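You operate a simulated robot arm through the tools that you are given. There is no shell and no other tool. Be economical: measure what you need, move in short steps, check, and stop when the job is done.

Carry out the task below with a simulated two-armed robot. There is one attempt and no reset: what you move stays moved.

TASK
On the long table, fold the grey hand towel in half and then in half again.

Only the result counts: the job must be done as asked and must still hold three seconds after the hand-in. Knocking over, shifting, dropping, spilling or breaking anything else fails it. Flat cloth is picked up by pressing the open fingertips on it (5 to 10 N) and closing them slowly along it; thin cloth reads only 2 to 8 mm in the jaws.

THE ROBOT
Two 7-joint arms with two-finger parallel grippers on one trunk, on a base that drives. Base frame: it is fixed to the floor where the robot stands at the start and does not move with it; the origin is under the middle of the robot, x ahead of it, y to its left, z up. Readings come in m, degrees, newtons and seconds.
The left shoulder is at the start at [0.07, 0.163, 1.07], the right one opposite. Places, roughly: long table [0.7, 0.2, 0.8]. Payload 3.43 kg a hand.
The tool frame of a hand sits at the grasp point between the pads (the TCP): z along the fingers, y along the line on which they close. The tips reach 0.034 m beyond it. Largest opening 0.128 m; finger width 0.024, thickness 0.012; the body of the gripper, 0.048 by 0.13 m, starts 0.096 m behind the TCP.
Orientation is told as [roll, pitch, yaw] about the base's x, y, z axes, in that order, counted from this pose: with the fingers straight down and closing along the base's y, the tool's x points along the base's -x, its y along +y and its z along -z.

THE INTERFACE
- The arms move only by the tool nudge_tool. It takes "left_motion", "right_motion" or both (then of equal length, played together; a hand with none holds still); each is a list that holds one entry, the list of rows, each a list of 7 numbers: the turn, a rotation vector about the base's x, y, z in degrees, then the shift along the base's x, y, z in mm, then the finger opening in mm, from 0 to 128. In form: [[[ax, ay, az, x, y, z, jaw], ...]]. A call has 1 to 8 rows; each row is the pose to reach, as a shift and turn from the pose commanded when the call began. Rows are played at 5 a second. More than 0.05 m and 8.6 degrees between two rows, or a gripper value outside its range, and nothing of the call is played. Where a pose cannot be reached the arm comes as near as it can. A force on the tool above 40 N (or 10 N above the force at the start of the call, whichever is more), or a blocked arm, ends the call early, and 0.2 s more pass. Each finger travels about 0.153 m/s and halts on what it meets, pressing with about 29 N; the grip force reading is that of the motor and also rises with nothing between the fingers. The clock runs only during rows and for 0.2 s after the last one: add rows that repeat a pose to give the fingers time. The reply holds the time, the measured pose of the TCP, the force on the tool along the base axes, the opening and the grip force, in the units named above and with some noise, with the torque about the TCP (base axes, N m) and any sound that the robot's microphone picked up.
- Cameras (640 x 400 px; columns grow to the right, rows downward): "scene" is now at [0.1227, -0.0263, 1.2918]; the picture's right is [-0.25, -0.97, 0.00], its down [-0.67, 0.17, -0.73] and it looks along [0.70, -0.18, -0.69] (base axes); focal length 245 px, centre (320, 200). "left" rides on the left gripper at [0.076, 0.011, -0.16] in its tool frame; the picture's right is [-0.15, 0.99, 0.00], its down [-0.88, -0.13, -0.46] and it looks along [-0.45, -0.07, 0.89] (tool axes); focal length 234 px, centre (320, 200). "right" rides on the right gripper at [0.076, -0.011, -0.16] in its tool frame; the picture's right is [0.15, 0.99, 0.00], its down [-0.88, 0.13, -0.46] and it looks along [-0.45, 0.07, 0.89] (tool axes); focal length 234 px, centre (320, 200). There is no depth. A picture from a camera that has moved, and an enlarged one, comes with that camera's place and axes in the base frame and with its lens. The place of the scene camera against the robot may be out by one fixed shift of up to 0.012 m in any direction.
- get_image(camera): a new picture of that camera. It takes no simulated time.
- lift_body(by): slides the trunk up (or, below 0, down) by that many m; the arms and the scene camera ride with it, the base frame stays. It gives what a move gives, with no picture.
- roll_base(legs): drives the robot by 1 to 6 legs, each [ahead, left, turn to the left] in m, m and degrees, along the robot's own axes; the way and the turn of a leg run together, so that a leg with both is an arc; at most 1.5 m and 180 degrees a leg. The arms and the cameras ride along, it lands a little off, and it stops where it bumps. It gives what a move gives.
- aim_head(pan, tilt): turns the head with the scene camera to pan (to the left, within 86 degrees either way) and tilt (down, from -29 to 69), counted from straight ahead of the robot. It gives what a move gives.
- inspect(camera, box): a new picture of the part [left, top, right, bottom] of that camera's present view, enlarged. It takes no simulated time.
- close_job(): hands the job in; it is judged then, once.

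Go step by step. Nothing tells you exact positions but the pictures and the camera data: compare them with the known pose of the tool, close in by small moves and look again before you grip or let go. The budget is 120 turns and 88 pictures, counting those below and the enlarged ones. Unless the task says otherwise, let go and move clear before handing in, and close with one line.

The tools are called as a command line: name --argument value ..., lists and objects as JSON in quotes. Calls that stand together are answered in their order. nudge_tool: Moves the arms, as the interface text tells. Its arguments: {"type":"object","properties":{"left_motion":{"type":"array","items":{"type":"array","items":{"type":"array","items":{"type":"number"}}}},"right_motion":{"type":"array","items":{"type":"array","items":{"type":"array","items":{"type":"number"}}}}},"required":[]} The other tools are called the same way: lift_body (by) slides the trunk up or down; roll_base (legs) drives the base; aim_head (pan, tilt) turns the head that bears the scene camera; get_image (camera) takes a picture; inspect (camera, box) takes an enlarged picture of a part of a camera's view; close_job () hands the job in.

At the start:

```text
time_s: 0.0
left_position: [0.6539, 0.3054, 1.0101]
left_ee_rot: [0.0, 0.0, 0.0]
left_contact_force: [0.1, -0.4, -0.7]
left_moment: [-0.03, 0.03, 0.05]
left_opening: 0.1281
left_finger_force: 0.1
right_position: [0.4966, -0.1572, 1.0081]
right_ee_rot: [0.0, 0.0, -0.1]
right_contact_force: [-0.3, 0.4, -0.4]
right_moment: [-0.02, -0.02, 0.0]
right_opening: 0.128
right_finger_force: 0.0
trunk travel left (down, up): [-0.55, 0.39]
robot x, y, heading: [-0.0041, -0.0016, -0.1]
head pan, tilt: [-14.3, 43.4]
```

scene: 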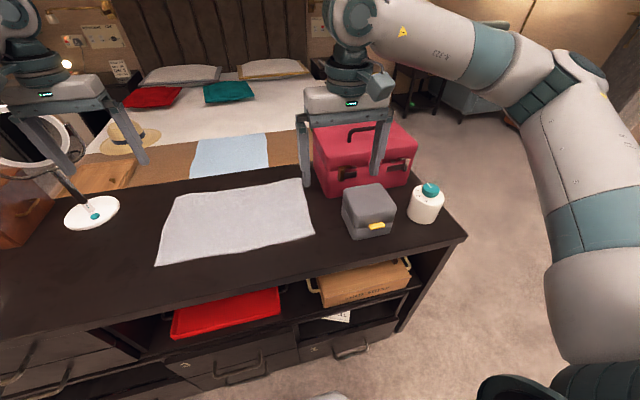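
right: 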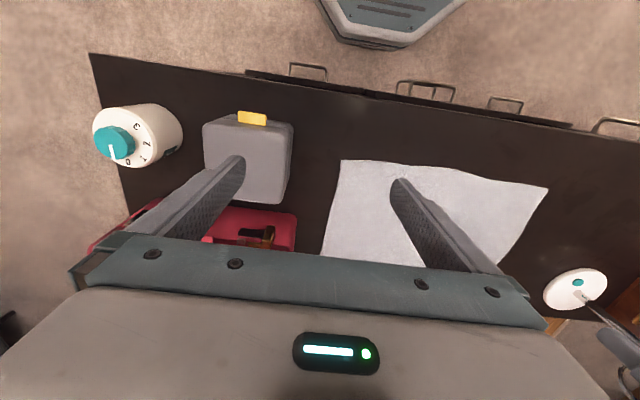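
left: 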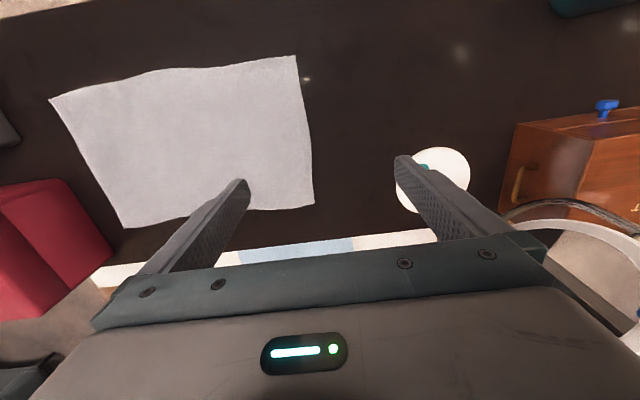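

I take the towel to be about 0.44 m (y) by 0.28 m (x), with corners near (0.575, 0.31), (0.575, -0.125), (0.87, 0.32) and (0.84, -0.14). The plan is to fold the near edge onto the far edge with both hands, then fold left onto right. I'll roll forward a little for reach and look again.

roll_base --legs '[[0.06, 0.0, 0.0]]'

aim_head --pan 8 --tilt 50

get_image --camera "scene"

```text
time_s: 1.0
left_position: [0.7144, 0.3062, 1.0066]
left_ee_rot: [-0.1, -0.1, 0.1]
left_contact_force: [-0.3, 0.0, -0.4]
left_moment: [0.0, 0.01, -0.02]
left_opening: 0.1277
left_finger_force: 0.1
right_position: [0.5564, -0.1569, 1.0076]
right_ee_rot: [0.0, 0.0, 0.0]
right_contact_force: [0.5, 0.7, -0.3]
right_moment: [0.01, 0.0, -0.02]
right_opening: 0.1278
right_finger_force: 0.1
trunk travel left (down, up): [-0.55, 0.39]
robot x, y, heading: [0.0573, 0.0002, 0.2]
head pan, tilt: [-14.3, 43.4]
```

```text
time_s: 1.8
left_position: [0.7113, 0.3071, 1.0088]
left_ee_rot: [0.1, 0.0, 0.0]
left_contact_force: [-0.3, -0.8, 0.2]
left_moment: [0.02, -0.02, 0.01]
left_opening: 0.1279
left_finger_force: 0.0
right_position: [0.5554, -0.1574, 1.008]
right_ee_rot: [0.0, -0.1, 0.0]
right_contact_force: [-0.5, 0.0, 0.0]
right_moment: [0.01, 0.04, -0.03]
right_opening: 0.128
right_finger_force: 0.0
trunk travel left (down, up): [-0.55, 0.39]
robot x, y, heading: [0.0575, 0.0003, -0.1]
head pan, tilt: [8.0, 50.0]
```

```text
84 pictures are left
camera scene: at [0.1772, 0.0047, 1.2826], right [0.14, -0.99, 0.0], down [-0.76, -0.11, -0.64], along [0.64, 0.09, -0.77], focal length 245 px, centre (320, 200)
```

scene: 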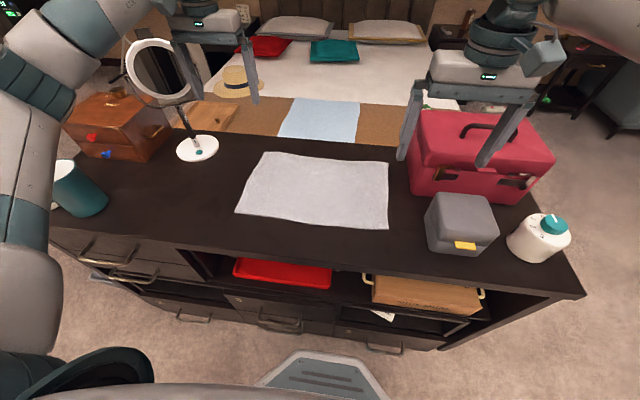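

The three cameras only agree if the tabletop is at z≈0.76. That puts the towel at x 0.54 to 0.79 and y -0.12 to 0.285. I'll move both hands above the near edge and then check with the wrist cameras.

nudge_tool --left_motion '[[[0, 0, 0, -26, -11, -22, 110], [0, 0, 0, -51, -22, -44, 90], [0, 0, 0, -77, -34, -66, 70], [0, 0, 0, -102, -45, -88, 50], [0, 0, 0, -128, -56, -109, 45], [0, 0, 0, -153, -67, -129, 45], [0, 0, 0, -153, -67, -129, 45]]]' --right_motion '[[[0, 0, 0, 1, 15, -22, 110], [0, 0, 0, 1, 30, -44, 90], [0, 0, 0, 2, 45, -66, 70], [0, 0, 0, 2, 60, -88, 50], [0, 0, 0, 3, 74, -109, 45], [0, 0, 0, 3, 87, -128, 45], [0, 0, 0, 3, 87, -128, 45]]]'

get_image --camera "left"

get_image --camera "right"

get_image --camera "scene"

```text
time_s: 3.4
left_position: [0.5601, 0.2393, 0.8807]
left_ee_rot: [0.0, 0.1, -0.1]
left_contact_force: [-0.3, 0.3, -0.7]
left_moment: [0.0, 0.01, 0.02]
left_opening: 0.0454
left_finger_force: 0.2
right_position: [0.5588, -0.0696, 0.8798]
right_ee_rot: [0.0, 0.0, 0.0]
right_contact_force: [-0.6, 0.0, -0.3]
right_moment: [0.0, 0.0, 0.0]
right_opening: 0.045
right_finger_force: 0.1
trunk travel left (down, up): [-0.55, 0.39]
robot x, y, heading: [0.0607, -0.0005, -0.2]
head pan, tilt: [8.0, 50.0]
```

```text
83 pictures are left
camera left: at [0.4835, 0.2489, 1.0393], right [0.15, 0.99, 0.0], down [0.88, -0.13, 0.46], along [0.45, -0.07, -0.89], focal length 234 px, centre (320, 200)
```

left: 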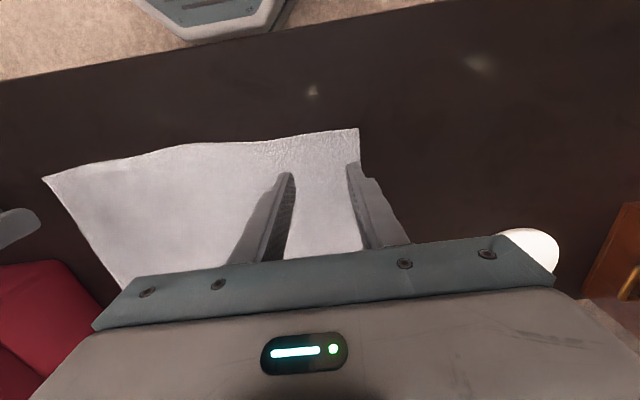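

```text
82 pictures are left
camera right: at [0.4833, -0.081, 1.04], right [-0.15, 0.99, 0.0], down [0.88, 0.13, 0.46], along [0.45, 0.07, -0.89], focal length 234 px, centre (320, 200)
```

right: 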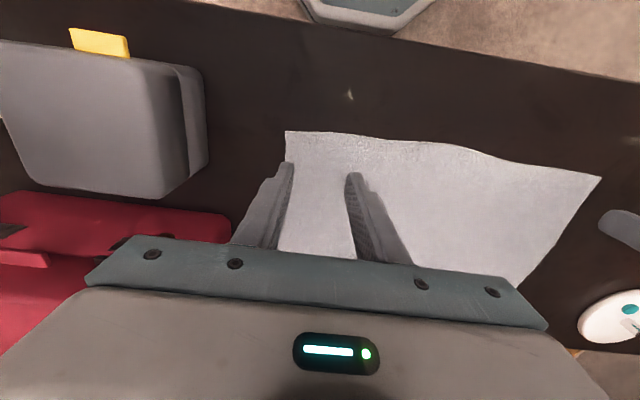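

```text
81 pictures are left
camera scene: at [0.1776, 0.0046, 1.2826], right [0.14, -0.99, 0.0], down [-0.76, -0.11, -0.64], along [0.64, 0.09, -0.77], focal length 245 px, centre (320, 200)
```

scene: 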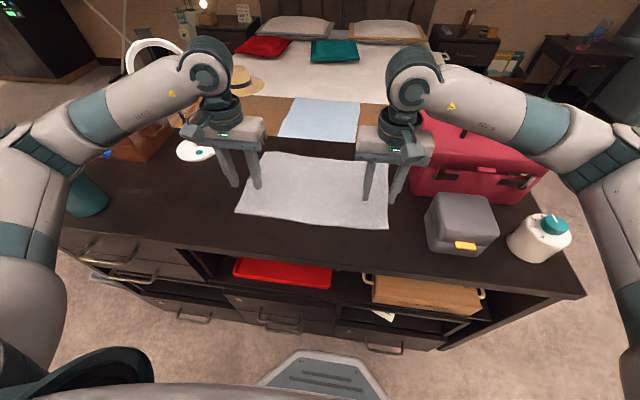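

Both wrist views confirm the near corners at about (0.539, 0.285) and (0.541, -0.113), with the table at about 0.76. I'll lower the hands to just above the cloth.

nudge_tool --left_motion '[[[0, 0, 0, 0, 4, -35, 45], [0, 0, 0, 0, 8, -70, 45], [0, 0, 0, 0, 8, -80, 45], [0, 0, 0, 0, 8, -80, 45]]]' --right_motion '[[[0, 0, 0, 0, -3, -35, 45], [0, 0, 0, 0, -6, -70, 45], [0, 0, 0, 0, -6, -80, 45], [0, 0, 0, 0, -6, -80, 45]]]'

get_image --camera "left"

```text
time_s: 4.4
left_position: [0.5589, 0.2463, 0.8011]
left_ee_rot: [0.0, 0.0, 0.1]
left_contact_force: [0.5, 0.1, 0.2]
left_moment: [0.01, 0.0, 0.02]
left_opening: 0.0452
left_finger_force: 0.0
right_position: [0.5599, -0.0753, 0.8017]
right_ee_rot: [0.0, 0.0, 0.0]
right_contact_force: [-0.2, -0.3, 0.2]
right_moment: [0.01, -0.01, 0.01]
right_opening: 0.0451
right_finger_force: 0.0
trunk travel left (down, up): [-0.55, 0.39]
robot x, y, heading: [0.0581, -0.0015, -0.1]
head pan, tilt: [8.0, 50.0]
```

```text
80 pictures are left
camera left: at [0.4818, 0.2565, 0.96], right [0.15, 0.99, 0.0], down [0.88, -0.13, 0.46], along [0.45, -0.07, -0.89], focal length 234 px, centre (320, 200)
```

left: 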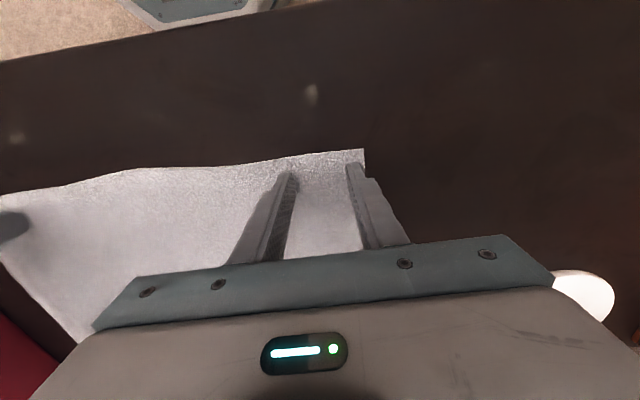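

The fingertips are just above the cloth at the near edge. I'll press down in small steps.

nudge_tool --left_motion '[[[0, 0, 0, 0, 0, -3, 45], [0, 0, 0, 0, 0, -6, 45], [0, 0, 0, 0, 0, -6, 45]]]' --right_motion '[[[0, 0, 0, 0, 0, -3, 45], [0, 0, 0, 0, 0, -6, 45], [0, 0, 0, 0, 0, -6, 45]]]'

```text
time_s: 5.2
left_position: [0.5569, 0.2468, 0.7962]
left_ee_rot: [0.1, -0.3, 0.0]
left_contact_force: [1.6, -1.3, 25.4]
left_moment: [-0.06, 0.04, -0.03]
left_opening: 0.045
left_finger_force: 0.1
right_position: [0.5575, -0.0766, 0.7971]
right_ee_rot: [0.0, -0.1, -0.1]
right_contact_force: [3.6, 1.5, 10.9]
right_moment: [-0.01, -0.12, 0.0]
right_opening: 0.0449
right_finger_force: 0.0
trunk travel left (down, up): [-0.55, 0.39]
robot x, y, heading: [0.0577, -0.0041, 0.1]
head pan, tilt: [8.0, 50.0]
```

Contact: left 25 N is too much, right 11 N. I'll ease off to about 8 N and close slowly.

nudge_tool --left_motion '[[[0, 0, 0, 0, 0, 1.6, 45], [0, 0, 0, 0, 0, 1.6, 45]]]' --right_motion '[[[0, 0, 0, 0, 0, 0.2, 45], [0, 0, 0, 0, 0, 0.2, 45]]]'

```text
time_s: 5.8
left_position: [0.558, 0.2455, 0.7971]
left_ee_rot: [0.0, -0.2, 0.0]
left_contact_force: [4.3, -2.8, 21.0]
left_moment: [-0.16, -0.12, 0.04]
left_opening: 0.0452
left_finger_force: 0.0
right_position: [0.5574, -0.0766, 0.7969]
right_ee_rot: [0.1, -0.2, 0.1]
right_contact_force: [3.1, 4.2, 19.7]
right_moment: [0.09, -0.12, 0.03]
right_opening: 0.0449
right_finger_force: 0.0
trunk travel left (down, up): [-0.55, 0.39]
robot x, y, heading: [0.0557, 0.0012, 0.2]
head pan, tilt: [8.0, 50.0]
```

nudge_tool --left_motion '[[[0, 0, 0, 0, 0, 1.5, 45], [0, 0, 0, 0, 0, 1.5, 45]]]' --right_motion '[[[0, 0, 0, 0, 0, 1.4, 45], [0, 0, 0, 0, 0, 1.4, 45]]]'

```text
time_s: 6.4
left_position: [0.5586, 0.2473, 0.7962]
left_ee_rot: [0.0, -0.1, 0.0]
left_contact_force: [4.2, -1.7, 14.4]
left_moment: [-0.13, -0.1, 0.03]
left_opening: 0.045
left_finger_force: 0.1
right_position: [0.5581, -0.0771, 0.7976]
right_ee_rot: [0.0, 0.1, 0.0]
right_contact_force: [0.5, 4.1, 14.3]
right_moment: [0.13, -0.05, 0.03]
right_opening: 0.0448
right_finger_force: 0.1
trunk travel left (down, up): [-0.55, 0.39]
robot x, y, heading: [0.0588, -0.0004, -0.0]
head pan, tilt: [8.0, 50.0]
```

Stiffness is about 4.5 N/mm. I'll lift 1.3 mm more, to about 8 N, and close slowly.

nudge_tool --left_motion '[[[0, 0, 0, 0, 0, 1.3, 45], [0, 0, 0, 0, 0, 1.3, 38], [0, 0, 0, 0, 0, 1.3, 31], [0, 0, 0, 0, 0, 1.3, 24], [0, 0, 0, 0, 0, 1.3, 17], [0, 0, 0, 0, 0, 1.3, 10], [0, 0, 0, 0, 0, 1.3, 4], [0, 0, 0, 0, 0, 1.3, 0]]]' --right_motion '[[[0, 0, 0, 0, 0, 1.3, 45], [0, 0, 0, 0, 0, 1.3, 38], [0, 0, 0, 0, 0, 1.3, 31], [0, 0, 0, 0, 0, 1.3, 24], [0, 0, 0, 0, 0, 1.3, 17], [0, 0, 0, 0, 0, 1.3, 10], [0, 0, 0, 0, 0, 1.3, 4], [0, 0, 0, 0, 0, 1.3, 0]]]'

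get_image --camera "left"

get_image --camera "right"

```text
time_s: 8.2
left_position: [0.5582, 0.2475, 0.7981]
left_ee_rot: [0.1, 0.0, 0.0]
left_contact_force: [-0.2, -2.4, 1.8]
left_moment: [-0.08, 0.02, 0.04]
left_opening: 0.0039
left_finger_force: 29.6
right_position: [0.5593, -0.0764, 0.7971]
right_ee_rot: [0.0, 0.0, 0.0]
right_contact_force: [-0.6, 3.3, 4.1]
right_moment: [0.09, 0.01, 0.03]
right_opening: 0.007
right_finger_force: 29.1
trunk travel left (down, up): [-0.55, 0.39]
robot x, y, heading: [0.06, 0.0019, 0.3]
head pan, tilt: [8.0, 50.0]
```

```text
79 pictures are left
camera left: at [0.4821, 0.2576, 0.9573], right [0.15, 0.99, 0.0], down [0.88, -0.13, 0.46], along [0.45, -0.07, -0.89], focal length 234 px, centre (320, 200)
```

left: 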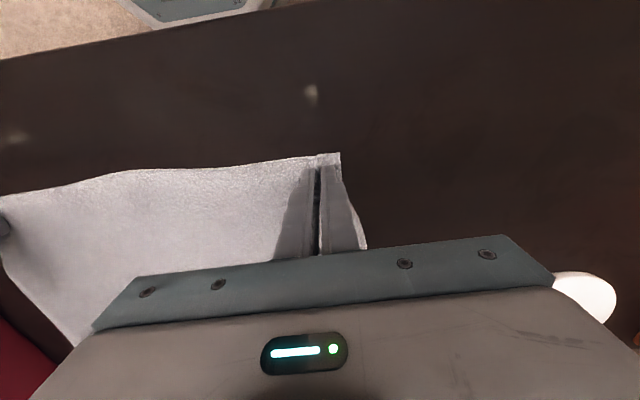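

```text
78 pictures are left
camera right: at [0.4825, -0.0879, 0.9574], right [-0.15, 0.99, 0.0], down [0.88, 0.13, 0.46], along [0.45, 0.07, -0.89], focal length 234 px, centre (320, 200)
```

right: 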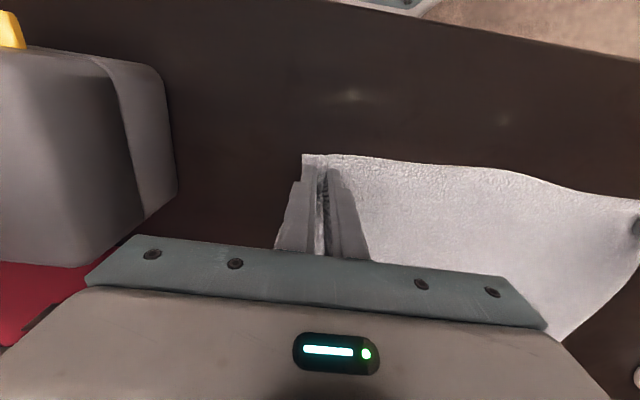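

Both hands hold the cloth (4 and 7 mm). I'll lift in an arc over the fold line at x≈0.665 and check halfway.

nudge_tool --left_motion '[[[0, 0, 0, 2, 0, 20, 0], [0, 0, 0, 8, 0, 39, 0], [0, 0, 0, 18, 0, 57, 0], [0, 0, 0, 31, 0, 72, 0], [0, 0, 0, 48, 0, 85, 0], [0, 0, 0, 66, 0, 94, 0], [0, 0, 0, 86, 0, 100, 0], [0, 0, 0, 107, 0, 102, 0]]]' --right_motion '[[[0, 0, 0, 2, 0, 20, 0], [0, 0, 0, 8, 0, 39, 0], [0, 0, 0, 18, 0, 57, 0], [0, 0, 0, 31, 0, 72, 0], [0, 0, 0, 48, 0, 85, 0], [0, 0, 0, 66, 0, 94, 0], [0, 0, 0, 86, 0, 100, 0], [0, 0, 0, 107, 0, 102, 0]]]'

get_image --camera "scene"

```text
time_s: 10.0
left_position: [0.6657, 0.2465, 0.9018]
left_ee_rot: [0.1, 0.0, 0.0]
left_contact_force: [0.4, -3.6, 0.0]
left_moment: [-0.11, 0.03, 0.01]
left_opening: 0.0038
left_finger_force: 28.5
right_position: [0.6675, -0.0768, 0.8999]
right_ee_rot: [0.1, 0.1, -0.1]
right_contact_force: [-0.3, 3.6, -0.5]
right_moment: [0.12, -0.01, 0.01]
right_opening: 0.0069
right_finger_force: 29.0
trunk travel left (down, up): [-0.55, 0.39]
robot x, y, heading: [0.057, -0.0035, 0.2]
head pan, tilt: [8.0, 50.0]
```

```text
77 pictures are left
camera scene: at [0.1785, 0.0049, 1.2824], right [0.14, -0.99, 0.0], down [-0.76, -0.11, -0.64], along [0.64, 0.09, -0.77], focal length 245 px, centre (320, 200)
```

scene: 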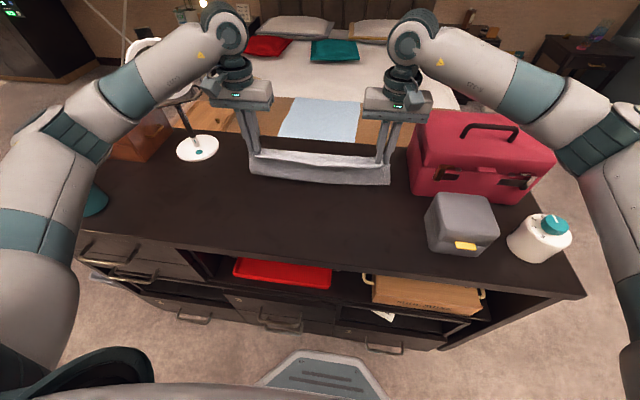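

The cloth is lifted evenly. I'll continue the arc down to the far edge.

nudge_tool --left_motion '[[[0, 0, 0, 21, -1, -2, 0], [0, 0, 0, 41, -2, -8, 0], [0, 0, 0, 59, -2, -17, 0], [0, 0, 0, 76, -2, -30, 0], [0, 0, 0, 89, -2, -45, 0], [0, 0, 0, 99, -2, -63, 0], [0, 0, 0, 105, -2, -80, 0], [0, 0, 0, 107, -2, -92, 0]]]' --right_motion '[[[0, 0, 0, 21, 1, -2, 0], [0, 0, 0, 41, 2, -8, 0], [0, 0, 0, 59, 2, -17, 0], [0, 0, 0, 76, 2, -30, 0], [0, 0, 0, 89, 2, -45, 0], [0, 0, 0, 99, 2, -63, 0], [0, 0, 0, 105, 2, -80, 0], [0, 0, 0, 107, 2, -92, 0]]]'

get_image --camera "scene"

get_image --camera "right"

get_image --camera "left"

```text
time_s: 11.8
left_position: [0.7741, 0.2447, 0.8066]
left_ee_rot: [0.0, 0.0, 0.0]
left_contact_force: [0.3, -1.1, 1.9]
left_moment: [0.0, 0.01, 0.05]
left_opening: 0.0037
left_finger_force: 28.7
right_position: [0.7733, -0.0738, 0.808]
right_ee_rot: [0.0, -0.1, 0.0]
right_contact_force: [0.8, 1.4, 1.5]
right_moment: [0.04, -0.04, 0.04]
right_opening: 0.0069
right_finger_force: 29.3
trunk travel left (down, up): [-0.55, 0.39]
robot x, y, heading: [0.0577, 0.0001, 0.4]
head pan, tilt: [8.0, 50.0]
```

```text
76 pictures are left
camera scene: at [0.1772, 0.0047, 1.2828], right [0.14, -0.99, 0.0], down [-0.76, -0.11, -0.64], along [0.64, 0.09, -0.77], focal length 245 px, centre (320, 200)
```

scene: 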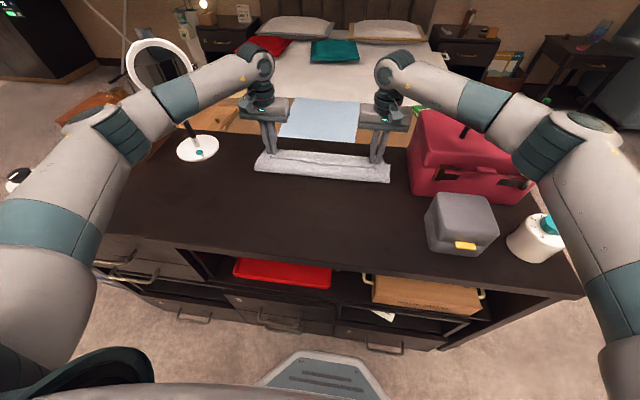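

```text
75 pictures are left
camera right: at [0.6965, -0.0857, 0.9671], right [-0.15, 0.99, 0.0], down [0.88, 0.13, 0.46], along [0.45, 0.07, -0.89], focal length 234 px, centre (320, 200)
```

right: 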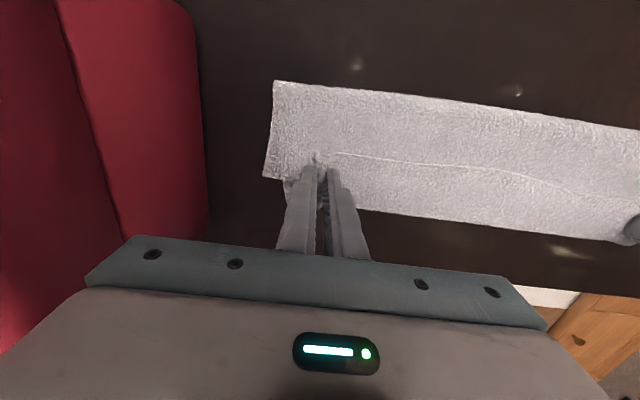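

```text
74 pictures are left
camera left: at [0.6974, 0.2558, 0.9655], right [0.15, 0.99, 0.0], down [0.88, -0.13, 0.46], along [0.45, -0.07, -0.89], focal length 234 px, centre (320, 200)
```

left: 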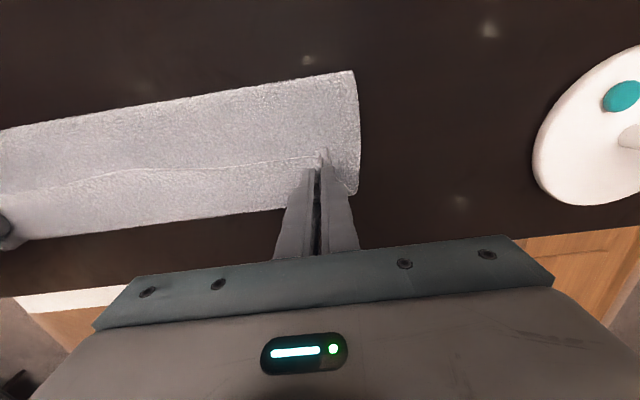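

The fold is laid over, but a line runs between the grips. I'll zoom in before letting go.

inspect --camera "right" --box '[240, 60, 640, 300]'

inspect --camera "scene" --box '[230, 100, 430, 225]'

```text
1.60 times, centred on (440, 180) of right
camera zoom: at [0.6965, -0.0857, 0.9671], right [-0.15, 0.99, 0.0], down [0.88, 0.13, 0.46], along [0.45, 0.07, -0.89], focal length 375 px, centre (128, 232)
```

zoom: 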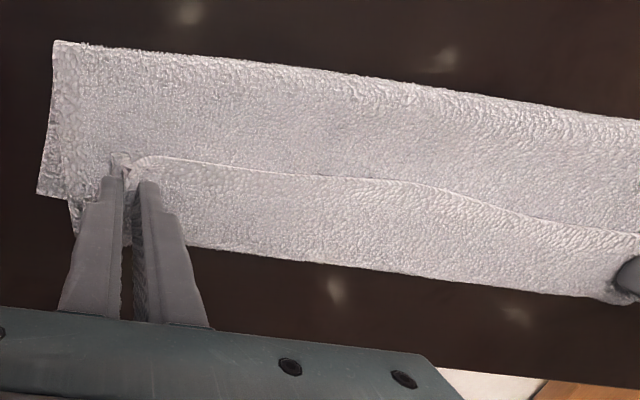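

```text
3.20 times, centred on (330, 162) of scene
camera zoom: at [0.1772, 0.0047, 1.2828], right [0.14, -0.99, 0.0], down [-0.76, -0.11, -0.64], along [0.64, 0.09, -0.77], focal length 785 px, centre (288, 320)
```

zoom: 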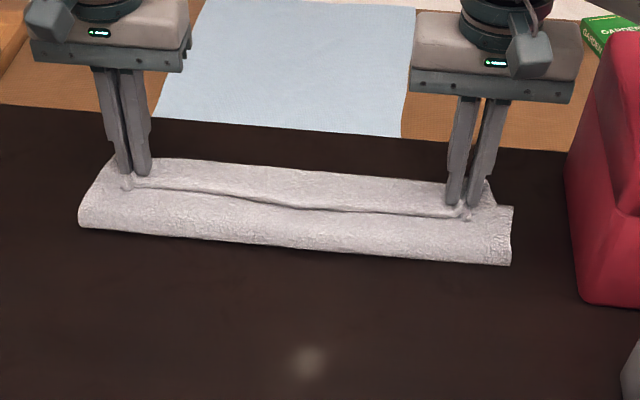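

The top layer's corner is near x≈0.78, close to the far edge at 0.79 to 0.80, and the line looks like a ridge held up by the grips. I'll release and lift away.

nudge_tool --left_motion '[[[0, 0, 0, 0, 0, 0, 12], [0, 0, 0, 0, 0, 0, 24], [0, 0, 0, 0, 0, 0, 24], [0, 0, 0, 0, 0, 20, 24], [0, 0, 0, 0, 0, 60, 24], [0, 0, 0, 0, 0, 100, 24], [0, 0, 0, 0, 0, 130, 24]]]' --right_motion '[[[0, 0, 0, 0, 0, 0, 12], [0, 0, 0, 0, 0, 0, 24], [0, 0, 0, 0, 0, 0, 24], [0, 0, 0, 0, 0, 20, 24], [0, 0, 0, 0, 0, 60, 24], [0, 0, 0, 0, 0, 100, 24], [0, 0, 0, 0, 0, 130, 24]]]'

get_image --camera "right"

inspect --camera "scene" --box '[230, 100, 430, 225]'

```text
time_s: 13.4
left_position: [0.772, 0.2471, 0.9374]
left_ee_rot: [0.0, 0.0, 0.0]
left_contact_force: [-0.3, 0.8, -0.5]
left_moment: [-0.01, -0.05, 0.0]
left_opening: 0.0241
left_finger_force: 0.0
right_position: [0.7728, -0.0738, 0.9399]
right_ee_rot: [0.0, 0.0, 0.0]
right_contact_force: [0.2, -0.2, -0.7]
right_moment: [0.0, 0.0, -0.01]
right_opening: 0.0241
right_finger_force: 0.2
trunk travel left (down, up): [-0.55, 0.39]
robot x, y, heading: [0.0596, -0.0007, 0.2]
head pan, tilt: [8.0, 50.0]
```

```text
71 pictures are left
camera right: at [0.6972, -0.0853, 1.0985], right [-0.15, 0.99, 0.0], down [0.88, 0.13, 0.46], along [0.45, 0.07, -0.89], focal length 234 px, centre (320, 200)
```

right: 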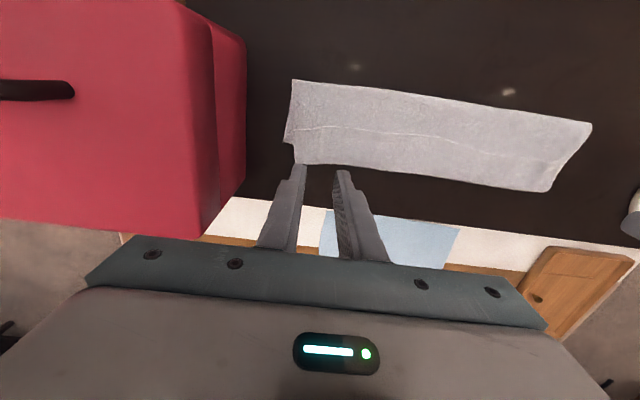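

```text
3.20 times, centred on (330, 162) of scene
camera zoom: at [0.1767, 0.0049, 1.2826], right [0.14, -0.99, 0.0], down [-0.76, -0.11, -0.64], along [0.64, 0.09, -0.77], focal length 785 px, centre (288, 320)
```

zoom: 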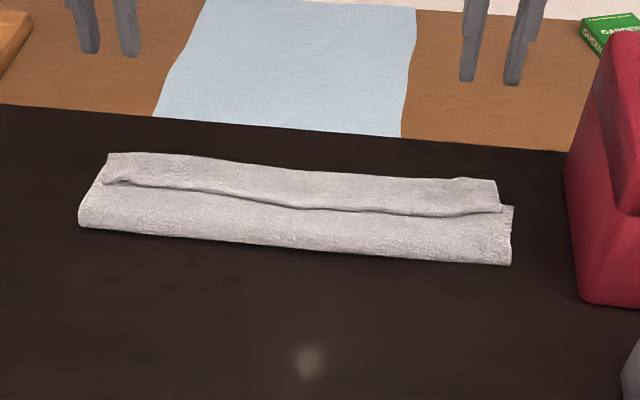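

I need a closer look at what that line is.

inspect --camera "right" --box '[270, 60, 430, 160]'

inspect --camera "scene" --box '[250, 140, 314, 180]'

inspect --camera "scene" --box '[340, 145, 404, 185]'

```text
4.00 times, centred on (350, 110) of right
camera zoom: at [0.6972, -0.0853, 1.0985], right [-0.15, 0.99, 0.0], down [0.88, 0.13, 0.46], along [0.45, 0.07, -0.89], focal length 937 px, centre (200, 560)
```

zoom: 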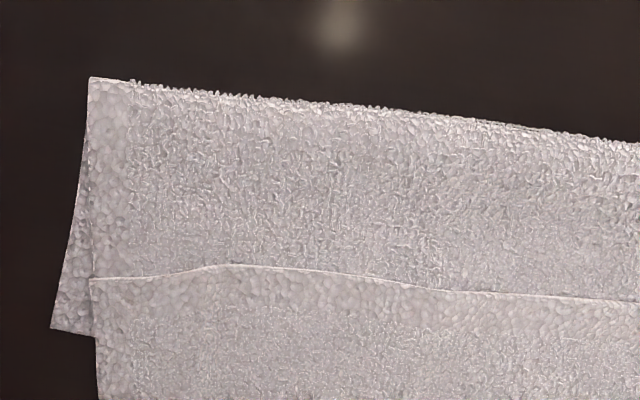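

```text
10.00 times, centred on (282, 160) of scene
camera zoom: at [0.1767, 0.0049, 1.2826], right [0.14, -0.99, 0.0], down [-0.76, -0.11, -0.64], along [0.64, 0.09, -0.77], focal length 2454 px, centre (700, 600)
```

zoom: 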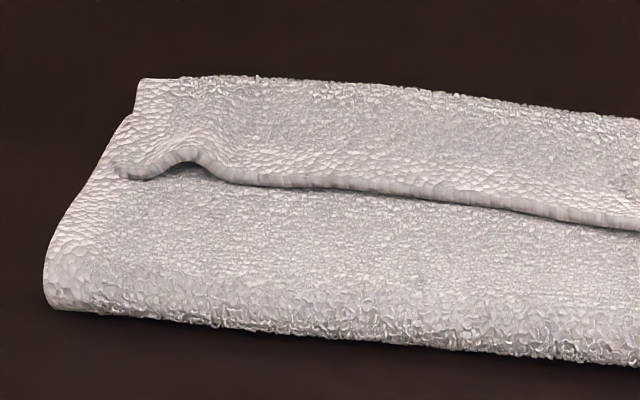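

```text
10.00 times, centred on (372, 165) of scene
camera zoom: at [0.1767, 0.0049, 1.2826], right [0.14, -0.99, 0.0], down [-0.76, -0.11, -0.64], along [0.64, 0.09, -0.77], focal length 2454 px, centre (-200, 550)
```

zoom: 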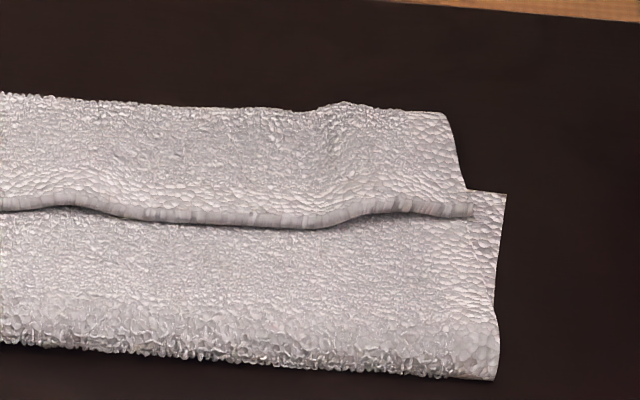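

The top layer overshot. The fold formed at about x 0.69, and the extra near-edge strip doubled back on top, with its edge at x≈0.755. I'll grip that flap on its ridges with both hands, swing it back and redo the fold tighter.

nudge_tool --left_motion '[[[0, 0, 0, 0, 2, -30, 40], [0, 0, 0, -1, 4, -70, 40], [0, 0, 0, -1, 5, -105, 40], [0, 0, 0, -1, 5, -121, 40], [0, 0, 0, -1, 5, -121, 40]]]' --right_motion '[[[0, 0, 0, 0, -4, -30, 40], [0, 0, 0, -1, -8, -70, 40], [0, 0, 0, -1, -12, -105, 40], [0, 0, 0, -1, -12, -123, 40], [0, 0, 0, -1, -12, -123, 40]]]'

inspect --camera "left" --box '[220, 80, 420, 205]'

inspect --camera "right" --box '[220, 80, 420, 205]'

```text
time_s: 14.6
left_position: [0.7728, 0.2497, 0.8159]
left_ee_rot: [0.0, 0.0, 0.0]
left_contact_force: [0.3, 0.5, 0.1]
left_moment: [0.04, -0.02, 0.02]
left_opening: 0.04
left_finger_force: 0.1
right_position: [0.7723, -0.0862, 0.8145]
right_ee_rot: [-0.1, 0.1, 0.1]
right_contact_force: [-0.6, 0.2, 0.3]
right_moment: [0.01, 0.01, 0.03]
right_opening: 0.04
right_finger_force: 0.0
trunk travel left (down, up): [-0.55, 0.39]
robot x, y, heading: [0.0606, 0.0016, 0.1]
head pan, tilt: [8.0, 50.0]
```

```text
3.20 times, centred on (320, 142) of left
camera zoom: at [0.6958, 0.2607, 0.9756], right [0.15, 0.99, 0.0], down [0.88, -0.13, 0.46], along [0.45, -0.07, -0.89], focal length 749 px, centre (320, 384)
```

zoom: 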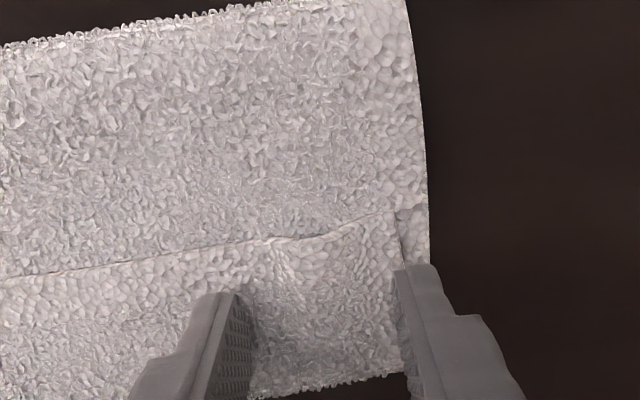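

```text
3.20 times, centred on (320, 142) of right
camera zoom: at [0.6966, -0.0975, 0.9735], right [-0.15, 0.99, 0.0], down [0.88, 0.13, 0.46], along [0.45, 0.07, -0.89], focal length 749 px, centre (320, 384)
```

zoom: 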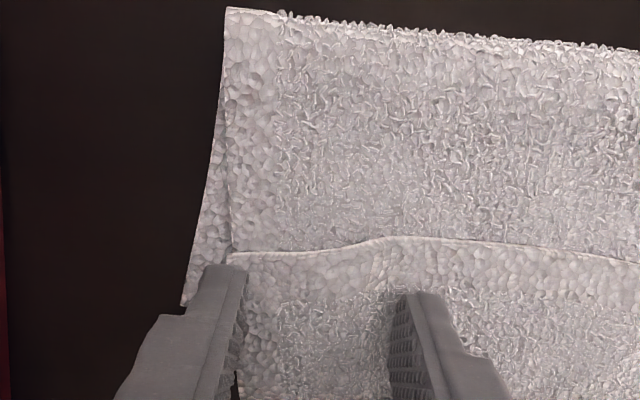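

The flap edge is clear in both views. I'll shift both hands slightly inward and toward the edge, then press lightly so only the flap is pinched.

nudge_tool --left_motion '[[[0, 0, 0, -6, -10, 0, 34], [0, 0, 0, -6, -10, -4, 34], [0, 0, 0, -6, -10, -8, 34], [0, 0, 0, -6, -10, -8, 34]]]' --right_motion '[[[0, 0, 0, -6, 8, 0, 34], [0, 0, 0, -6, 8, -3, 34], [0, 0, 0, -6, 8, -6, 34], [0, 0, 0, -6, 8, -6, 34]]]'

```text
time_s: 15.6
left_position: [0.766, 0.2408, 0.8086]
left_ee_rot: [0.0, 0.0, 0.0]
left_contact_force: [0.2, -0.3, 0.1]
left_moment: [0.01, 0.04, -0.02]
left_opening: 0.0341
left_finger_force: 0.0
right_position: [0.7674, -0.0777, 0.8093]
right_ee_rot: [0.0, 0.0, 0.0]
right_contact_force: [0.1, 0.3, 0.3]
right_moment: [0.04, 0.01, -0.02]
right_opening: 0.0342
right_finger_force: 0.1
trunk travel left (down, up): [-0.55, 0.39]
robot x, y, heading: [0.0638, -0.0, 0.2]
head pan, tilt: [8.0, 50.0]
```

nudge_tool --left_motion '[[[0, 0, 0, 0, 0, -2, 34], [0, 0, 0, 0, 0, -4, 34], [0, 0, 0, 0, 0, -4, 34]]]' --right_motion '[[[0, 0, 0, 0, 0, -2, 34], [0, 0, 0, 0, 0, -4, 34], [0, 0, 0, 0, 0, -4, 34]]]'

```text
time_s: 16.4
left_position: [0.7651, 0.2407, 0.8055]
left_ee_rot: [0.0, 0.0, 0.0]
left_contact_force: [0.8, 0.2, 4.0]
left_moment: [0.0, -0.02, 0.0]
left_opening: 0.0342
left_finger_force: 0.0
right_position: [0.767, -0.0789, 0.8045]
right_ee_rot: [0.0, 0.0, 0.1]
right_contact_force: [-0.3, 0.4, 3.1]
right_moment: [0.01, -0.02, 0.02]
right_opening: 0.034
right_finger_force: 0.0
trunk travel left (down, up): [-0.55, 0.39]
robot x, y, heading: [0.0619, -0.0007, 0.2]
head pan, tilt: [8.0, 50.0]
```

Light contact at 3 to 4 N. I'll press 0.5 mm more and close slowly.

nudge_tool --left_motion '[[[0, 0, 0, 0, 0, -0.5, 34], [0, 0, 0, 0, 0, -0.5, 28], [0, 0, 0, 0, 0, -0.5, 22], [0, 0, 0, 0, 0, -0.5, 16], [0, 0, 0, 0, 0, -0.5, 10], [0, 0, 0, 0, 0, -0.5, 5], [0, 0, 0, 0, 0, -0.5, 0], [0, 0, 0, 0, 0, -0.5, 0]]]' --right_motion '[[[0, 0, 0, 0, 0, -0.5, 34], [0, 0, 0, 0, 0, -0.5, 28], [0, 0, 0, 0, 0, -0.5, 22], [0, 0, 0, 0, 0, -0.5, 16], [0, 0, 0, 0, 0, -0.5, 10], [0, 0, 0, 0, 0, -0.5, 5], [0, 0, 0, 0, 0, -0.5, 0], [0, 0, 0, 0, 0, -0.5, 0]]]'

inspect --camera "left" --box '[220, 80, 420, 205]'

inspect --camera "right" --box '[220, 80, 420, 205]'

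```text
time_s: 18.2
left_position: [0.7665, 0.2393, 0.805]
left_ee_rot: [0.0, 0.0, -0.1]
left_contact_force: [0.6, -6.7, 3.9]
left_moment: [-0.23, 0.01, -0.01]
left_opening: 0.0043
left_finger_force: 29.0
right_position: [0.7645, -0.0788, 0.8043]
right_ee_rot: [0.0, 0.0, -0.1]
right_contact_force: [0.8, 5.0, 3.6]
right_moment: [0.27, 0.02, 0.03]
right_opening: 0.007
right_finger_force: 29.0
trunk travel left (down, up): [-0.55, 0.39]
robot x, y, heading: [0.057, -0.0005, 0.0]
head pan, tilt: [8.0, 50.0]
```

```text
3.20 times, centred on (320, 142) of left
camera zoom: at [0.6886, 0.2501, 0.9642], right [0.15, 0.99, 0.0], down [0.88, -0.13, 0.46], along [0.45, -0.07, -0.89], focal length 749 px, centre (320, 384)
```

zoom: 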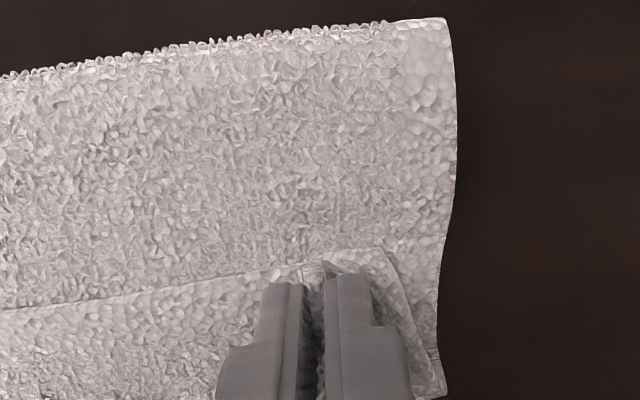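

```text
3.20 times, centred on (320, 142) of right
camera zoom: at [0.6897, -0.0896, 0.9643], right [-0.15, 0.99, 0.0], down [0.88, 0.13, 0.46], along [0.45, 0.07, -0.89], focal length 749 px, centre (320, 384)
```

zoom: 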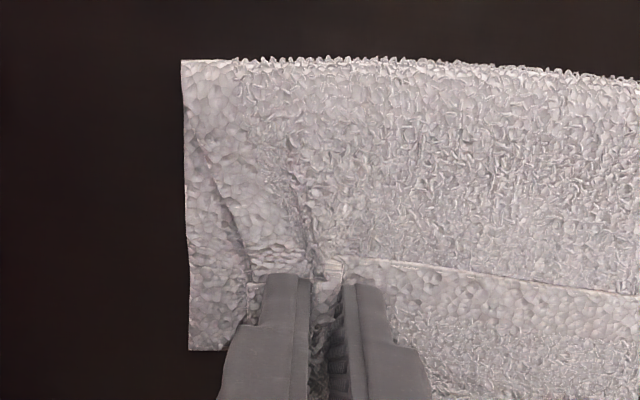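

Both grips closed, though the right may have caught the layer beneath. I'll lift a little and look.

nudge_tool --left_motion '[[[0, 0, 0, -4, 0, 15, 0], [0, 0, 0, -10, 0, 30, 0], [0, 0, 0, -18, 0, 45, 0], [0, 0, 0, -28, 0, 60, 0], [0, 0, 0, -28, 0, 60, 0]]]' --right_motion '[[[0, 0, 0, -4, 0, 15, 0], [0, 0, 0, -10, 0, 30, 0], [0, 0, 0, -18, 0, 45, 0], [0, 0, 0, -28, 0, 60, 0], [0, 0, 0, -28, 0, 60, 0]]]'

inspect --camera "scene" --box '[230, 100, 430, 225]'

get_image --camera "right"

```text
time_s: 19.4
left_position: [0.738, 0.2398, 0.8641]
left_ee_rot: [0.0, 0.1, 0.0]
left_contact_force: [0.4, -6.4, 0.1]
left_moment: [-0.24, 0.03, -0.05]
left_opening: 0.0039
left_finger_force: 28.9
right_position: [0.7388, -0.0791, 0.8637]
right_ee_rot: [0.0, 0.1, 0.0]
right_contact_force: [-0.7, 7.4, -0.4]
right_moment: [0.24, 0.0, 0.03]
right_opening: 0.0064
right_finger_force: 28.9
trunk travel left (down, up): [-0.55, 0.39]
robot x, y, heading: [0.0564, -0.0019, -0.3]
head pan, tilt: [8.0, 50.0]
```

```text
3.20 times, centred on (330, 162) of scene
camera zoom: at [0.1785, 0.0048, 1.2824], right [0.14, -0.99, 0.0], down [-0.76, -0.11, -0.64], along [0.64, 0.09, -0.77], focal length 785 px, centre (288, 320)
```

zoom: 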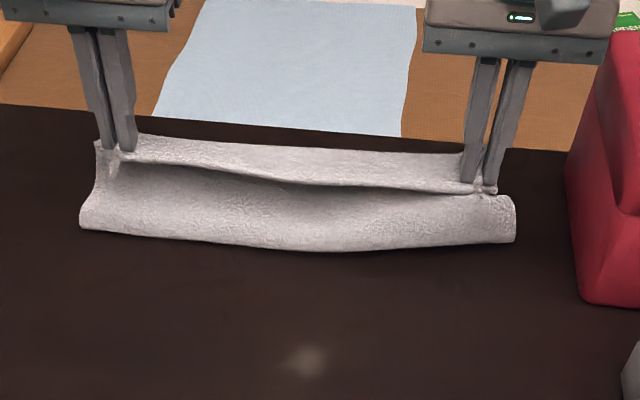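

```text
61 pictures are left
camera right: at [0.6627, -0.09, 1.0232], right [-0.15, 0.99, 0.0], down [0.88, 0.13, 0.45], along [0.45, 0.07, -0.89], focal length 234 px, centre (320, 200)
```

right: 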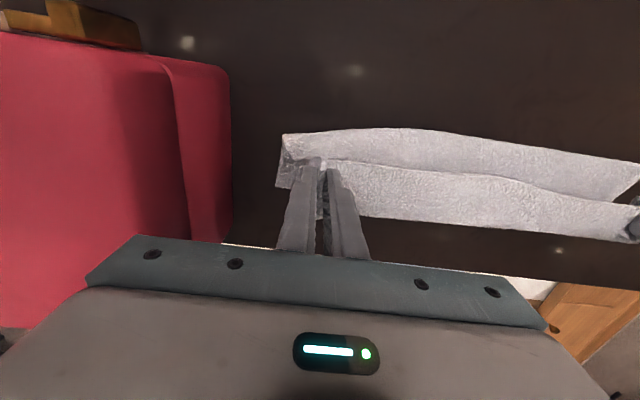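

The left hand holds only the flap, but the right seems to have caught some of the layer beneath. I'll swing the edge all the way back to flat and then redo the fold cleanly.

nudge_tool --left_motion '[[[0, 0, 0, -20, -2, 22, 0], [0, 0, 0, -45, -3, 38, 0], [0, 0, 0, -72, -3, 40, 0], [0, 0, 0, -98, -3, 34, 0], [0, 0, 0, -122, -3, 20, 0], [0, 0, 0, -143, -3, 0, 0], [0, 0, 0, -160, -3, -25, 0], [0, 0, 0, -172, -3, -48, 0]]]' --right_motion '[[[0, 0, 0, -20, 2, 22, 0], [0, 0, 0, -45, 3, 38, 0], [0, 0, 0, -72, 3, 40, 0], [0, 0, 0, -98, 3, 34, 0], [0, 0, 0, -122, 3, 20, 0], [0, 0, 0, -143, 3, 0, 0], [0, 0, 0, -160, 3, -25, 0], [0, 0, 0, -172, 3, -48, 0]]]'

get_image --camera "scene"

get_image --camera "right"

```text
time_s: 21.2
left_position: [0.567, 0.2378, 0.8172]
left_ee_rot: [0.0, -0.1, 0.1]
left_contact_force: [0.7, -1.7, -0.2]
left_moment: [-0.07, 0.03, -0.03]
left_opening: 0.004
left_finger_force: 28.3
right_position: [0.5671, -0.0748, 0.8153]
right_ee_rot: [0.0, 0.0, 0.0]
right_contact_force: [-0.7, 2.3, 0.3]
right_moment: [0.08, 0.02, 0.03]
right_opening: 0.0067
right_finger_force: 28.6
trunk travel left (down, up): [-0.55, 0.39]
robot x, y, heading: [0.0572, 0.0011, -0.1]
head pan, tilt: [8.0, 50.0]
```

```text
60 pictures are left
camera scene: at [0.1778, 0.005, 1.2827], right [0.14, -0.99, 0.0], down [-0.76, -0.11, -0.64], along [0.64, 0.09, -0.77], focal length 245 px, centre (320, 200)
```

scene: 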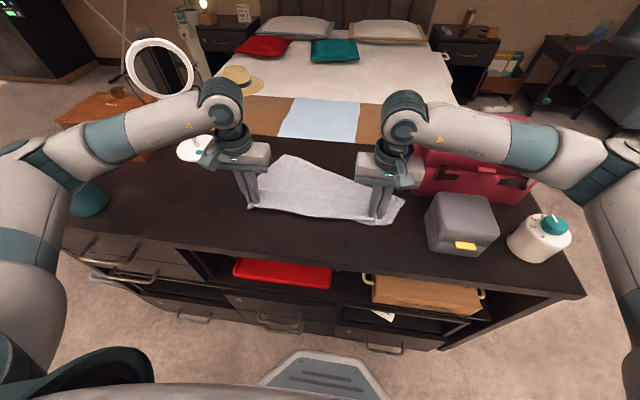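

```text
59 pictures are left
camera right: at [0.4902, -0.086, 0.9752], right [-0.15, 0.99, 0.0], down [0.88, 0.13, 0.46], along [0.45, 0.07, -0.89], focal length 234 px, centre (320, 200)
```

right: 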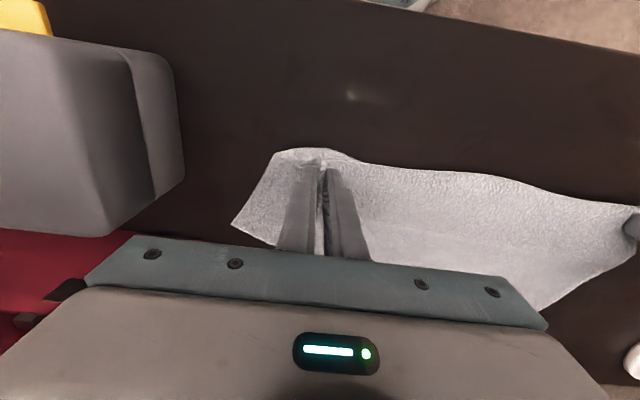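

The right hand also caught the far layer and dragged the far-right corner forward. I'll lower a bit, release both hands, back off and look.

nudge_tool --left_motion '[[[0, 0, 0, 0, 0, -8, 0], [0, 0, 0, 0, 0, -12, 0], [0, 0, 0, 0, 0, -12, 14], [0, 0, 0, 0, 0, -12, 28], [0, 0, 0, 0, 0, 15, 28], [0, 0, 0, 0, 30, 60, 28], [0, 0, 0, 0, 60, 100, 28], [0, 0, 0, 0, 90, 120, 28]]]' --right_motion '[[[0, 0, 0, 0, 0, -8, 0], [0, 0, 0, 0, 0, -12, 0], [0, 0, 0, 0, 0, -12, 14], [0, 0, 0, 0, 0, -12, 28], [0, 0, 0, 0, 0, 15, 28], [0, 0, 0, 0, 0, 60, 28], [0, 0, 0, 0, -25, 100, 28], [0, 0, 0, 0, -50, 140, 28]]]'

inspect --camera "scene" --box '[210, 120, 434, 260]'

get_image --camera "right"

```text
refused: row 6 steps farther than a row can; nothing moved
```

```text
2.86 times, centred on (322, 190) of scene
camera zoom: at [0.1778, 0.005, 1.2827], right [0.14, -0.99, 0.0], down [-0.76, -0.11, -0.64], along [0.64, 0.09, -0.77], focal length 701 px, centre (314, 229)
```

zoom: 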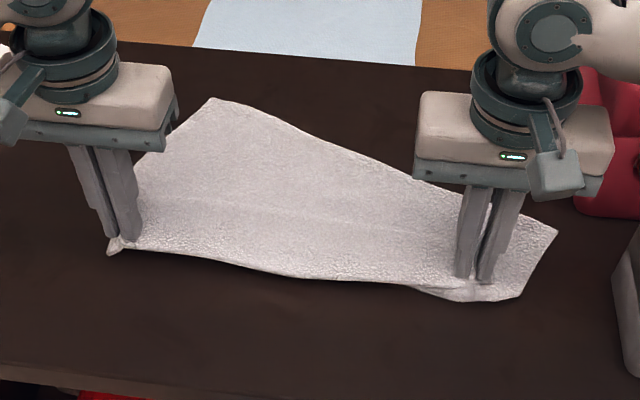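

```text
57 pictures are left
camera right: at [0.4902, -0.086, 0.9752], right [-0.15, 0.99, 0.0], down [0.88, 0.13, 0.46], along [0.45, 0.07, -0.89], focal length 234 px, centre (320, 200)
```

right: 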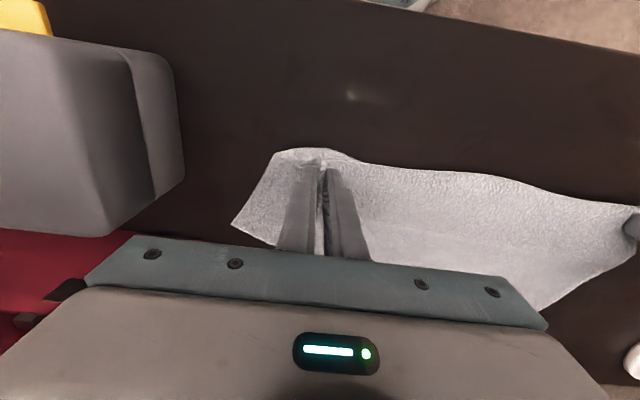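

nudge_tool --right_motion '[[[0, 0, 0, 0, 0, -8, 0], [0, 0, 0, 0, 0, -12, 0], [0, 0, 0, 0, 0, -12, 14], [0, 0, 0, 0, 0, -12, 28], [0, 0, 0, 0, 0, 15, 28], [0, 0, 0, 0, 0, 55, 28], [0, 0, 0, 0, -20, 95, 28], [0, 0, 0, 0, -40, 135, 28]]]'

inspect --camera "scene" --box '[210, 120, 434, 260]'

get_image --camera "right"

```text
time_s: 23.0
left_position: [0.5658, 0.2371, 0.8182]
left_ee_rot: [0.0, 0.0, -0.1]
left_contact_force: [1.0, -0.6, 0.4]
left_moment: [0.02, 0.0, -0.04]
left_opening: 0.0041
left_finger_force: 29.0
right_position: [0.5661, -0.1144, 0.9545]
right_ee_rot: [0.0, 0.0, 0.0]
right_contact_force: [0.2, 0.1, 1.1]
right_moment: [-0.06, 0.0, 0.02]
right_opening: 0.0278
right_finger_force: 0.0
trunk travel left (down, up): [-0.55, 0.39]
robot x, y, heading: [0.0582, 0.0043, -0.1]
head pan, tilt: [8.0, 50.0]
```

```text
2.86 times, centred on (322, 190) of scene
camera zoom: at [0.1771, 0.0048, 1.2826], right [0.14, -0.99, 0.0], down [-0.76, -0.11, -0.64], along [0.64, 0.09, -0.77], focal length 701 px, centre (314, 229)
```

zoom: 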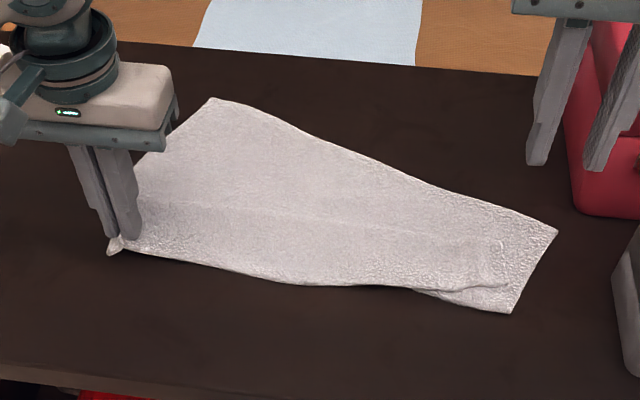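

```text
55 pictures are left
camera right: at [0.4908, -0.1268, 1.1143], right [-0.15, 0.99, 0.0], down [0.88, 0.13, 0.46], along [0.45, 0.07, -0.89], focal length 234 px, centre (320, 200)
```

right: 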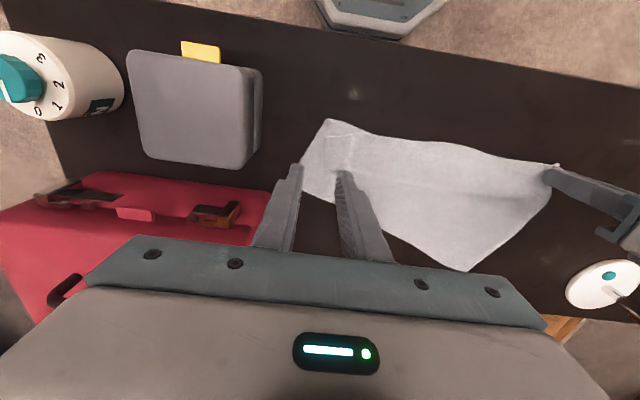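

inspect --camera "scene" --box '[340, 180, 420, 230]'

inspect --camera "right" --box '[285, 105, 445, 205]'

```text
8.00 times, centred on (380, 205) of scene
camera zoom: at [0.1771, 0.0048, 1.2826], right [0.14, -0.99, 0.0], down [-0.76, -0.11, -0.64], along [0.64, 0.09, -0.77], focal length 1964 px, centre (-160, 160)
```

zoom: 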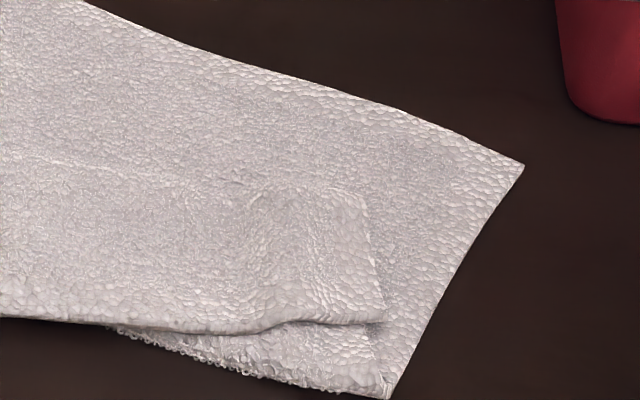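

```text
4.00 times, centred on (365, 155) of right
camera zoom: at [0.4908, -0.1268, 1.1143], right [-0.15, 0.99, 0.0], down [0.88, 0.13, 0.46], along [0.45, 0.07, -0.89], focal length 937 px, centre (140, 380)
```

zoom: 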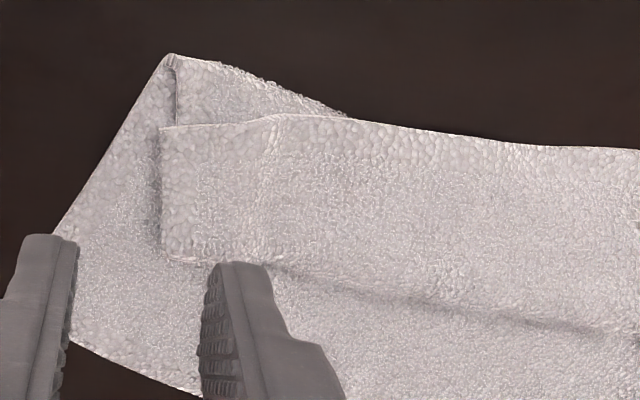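

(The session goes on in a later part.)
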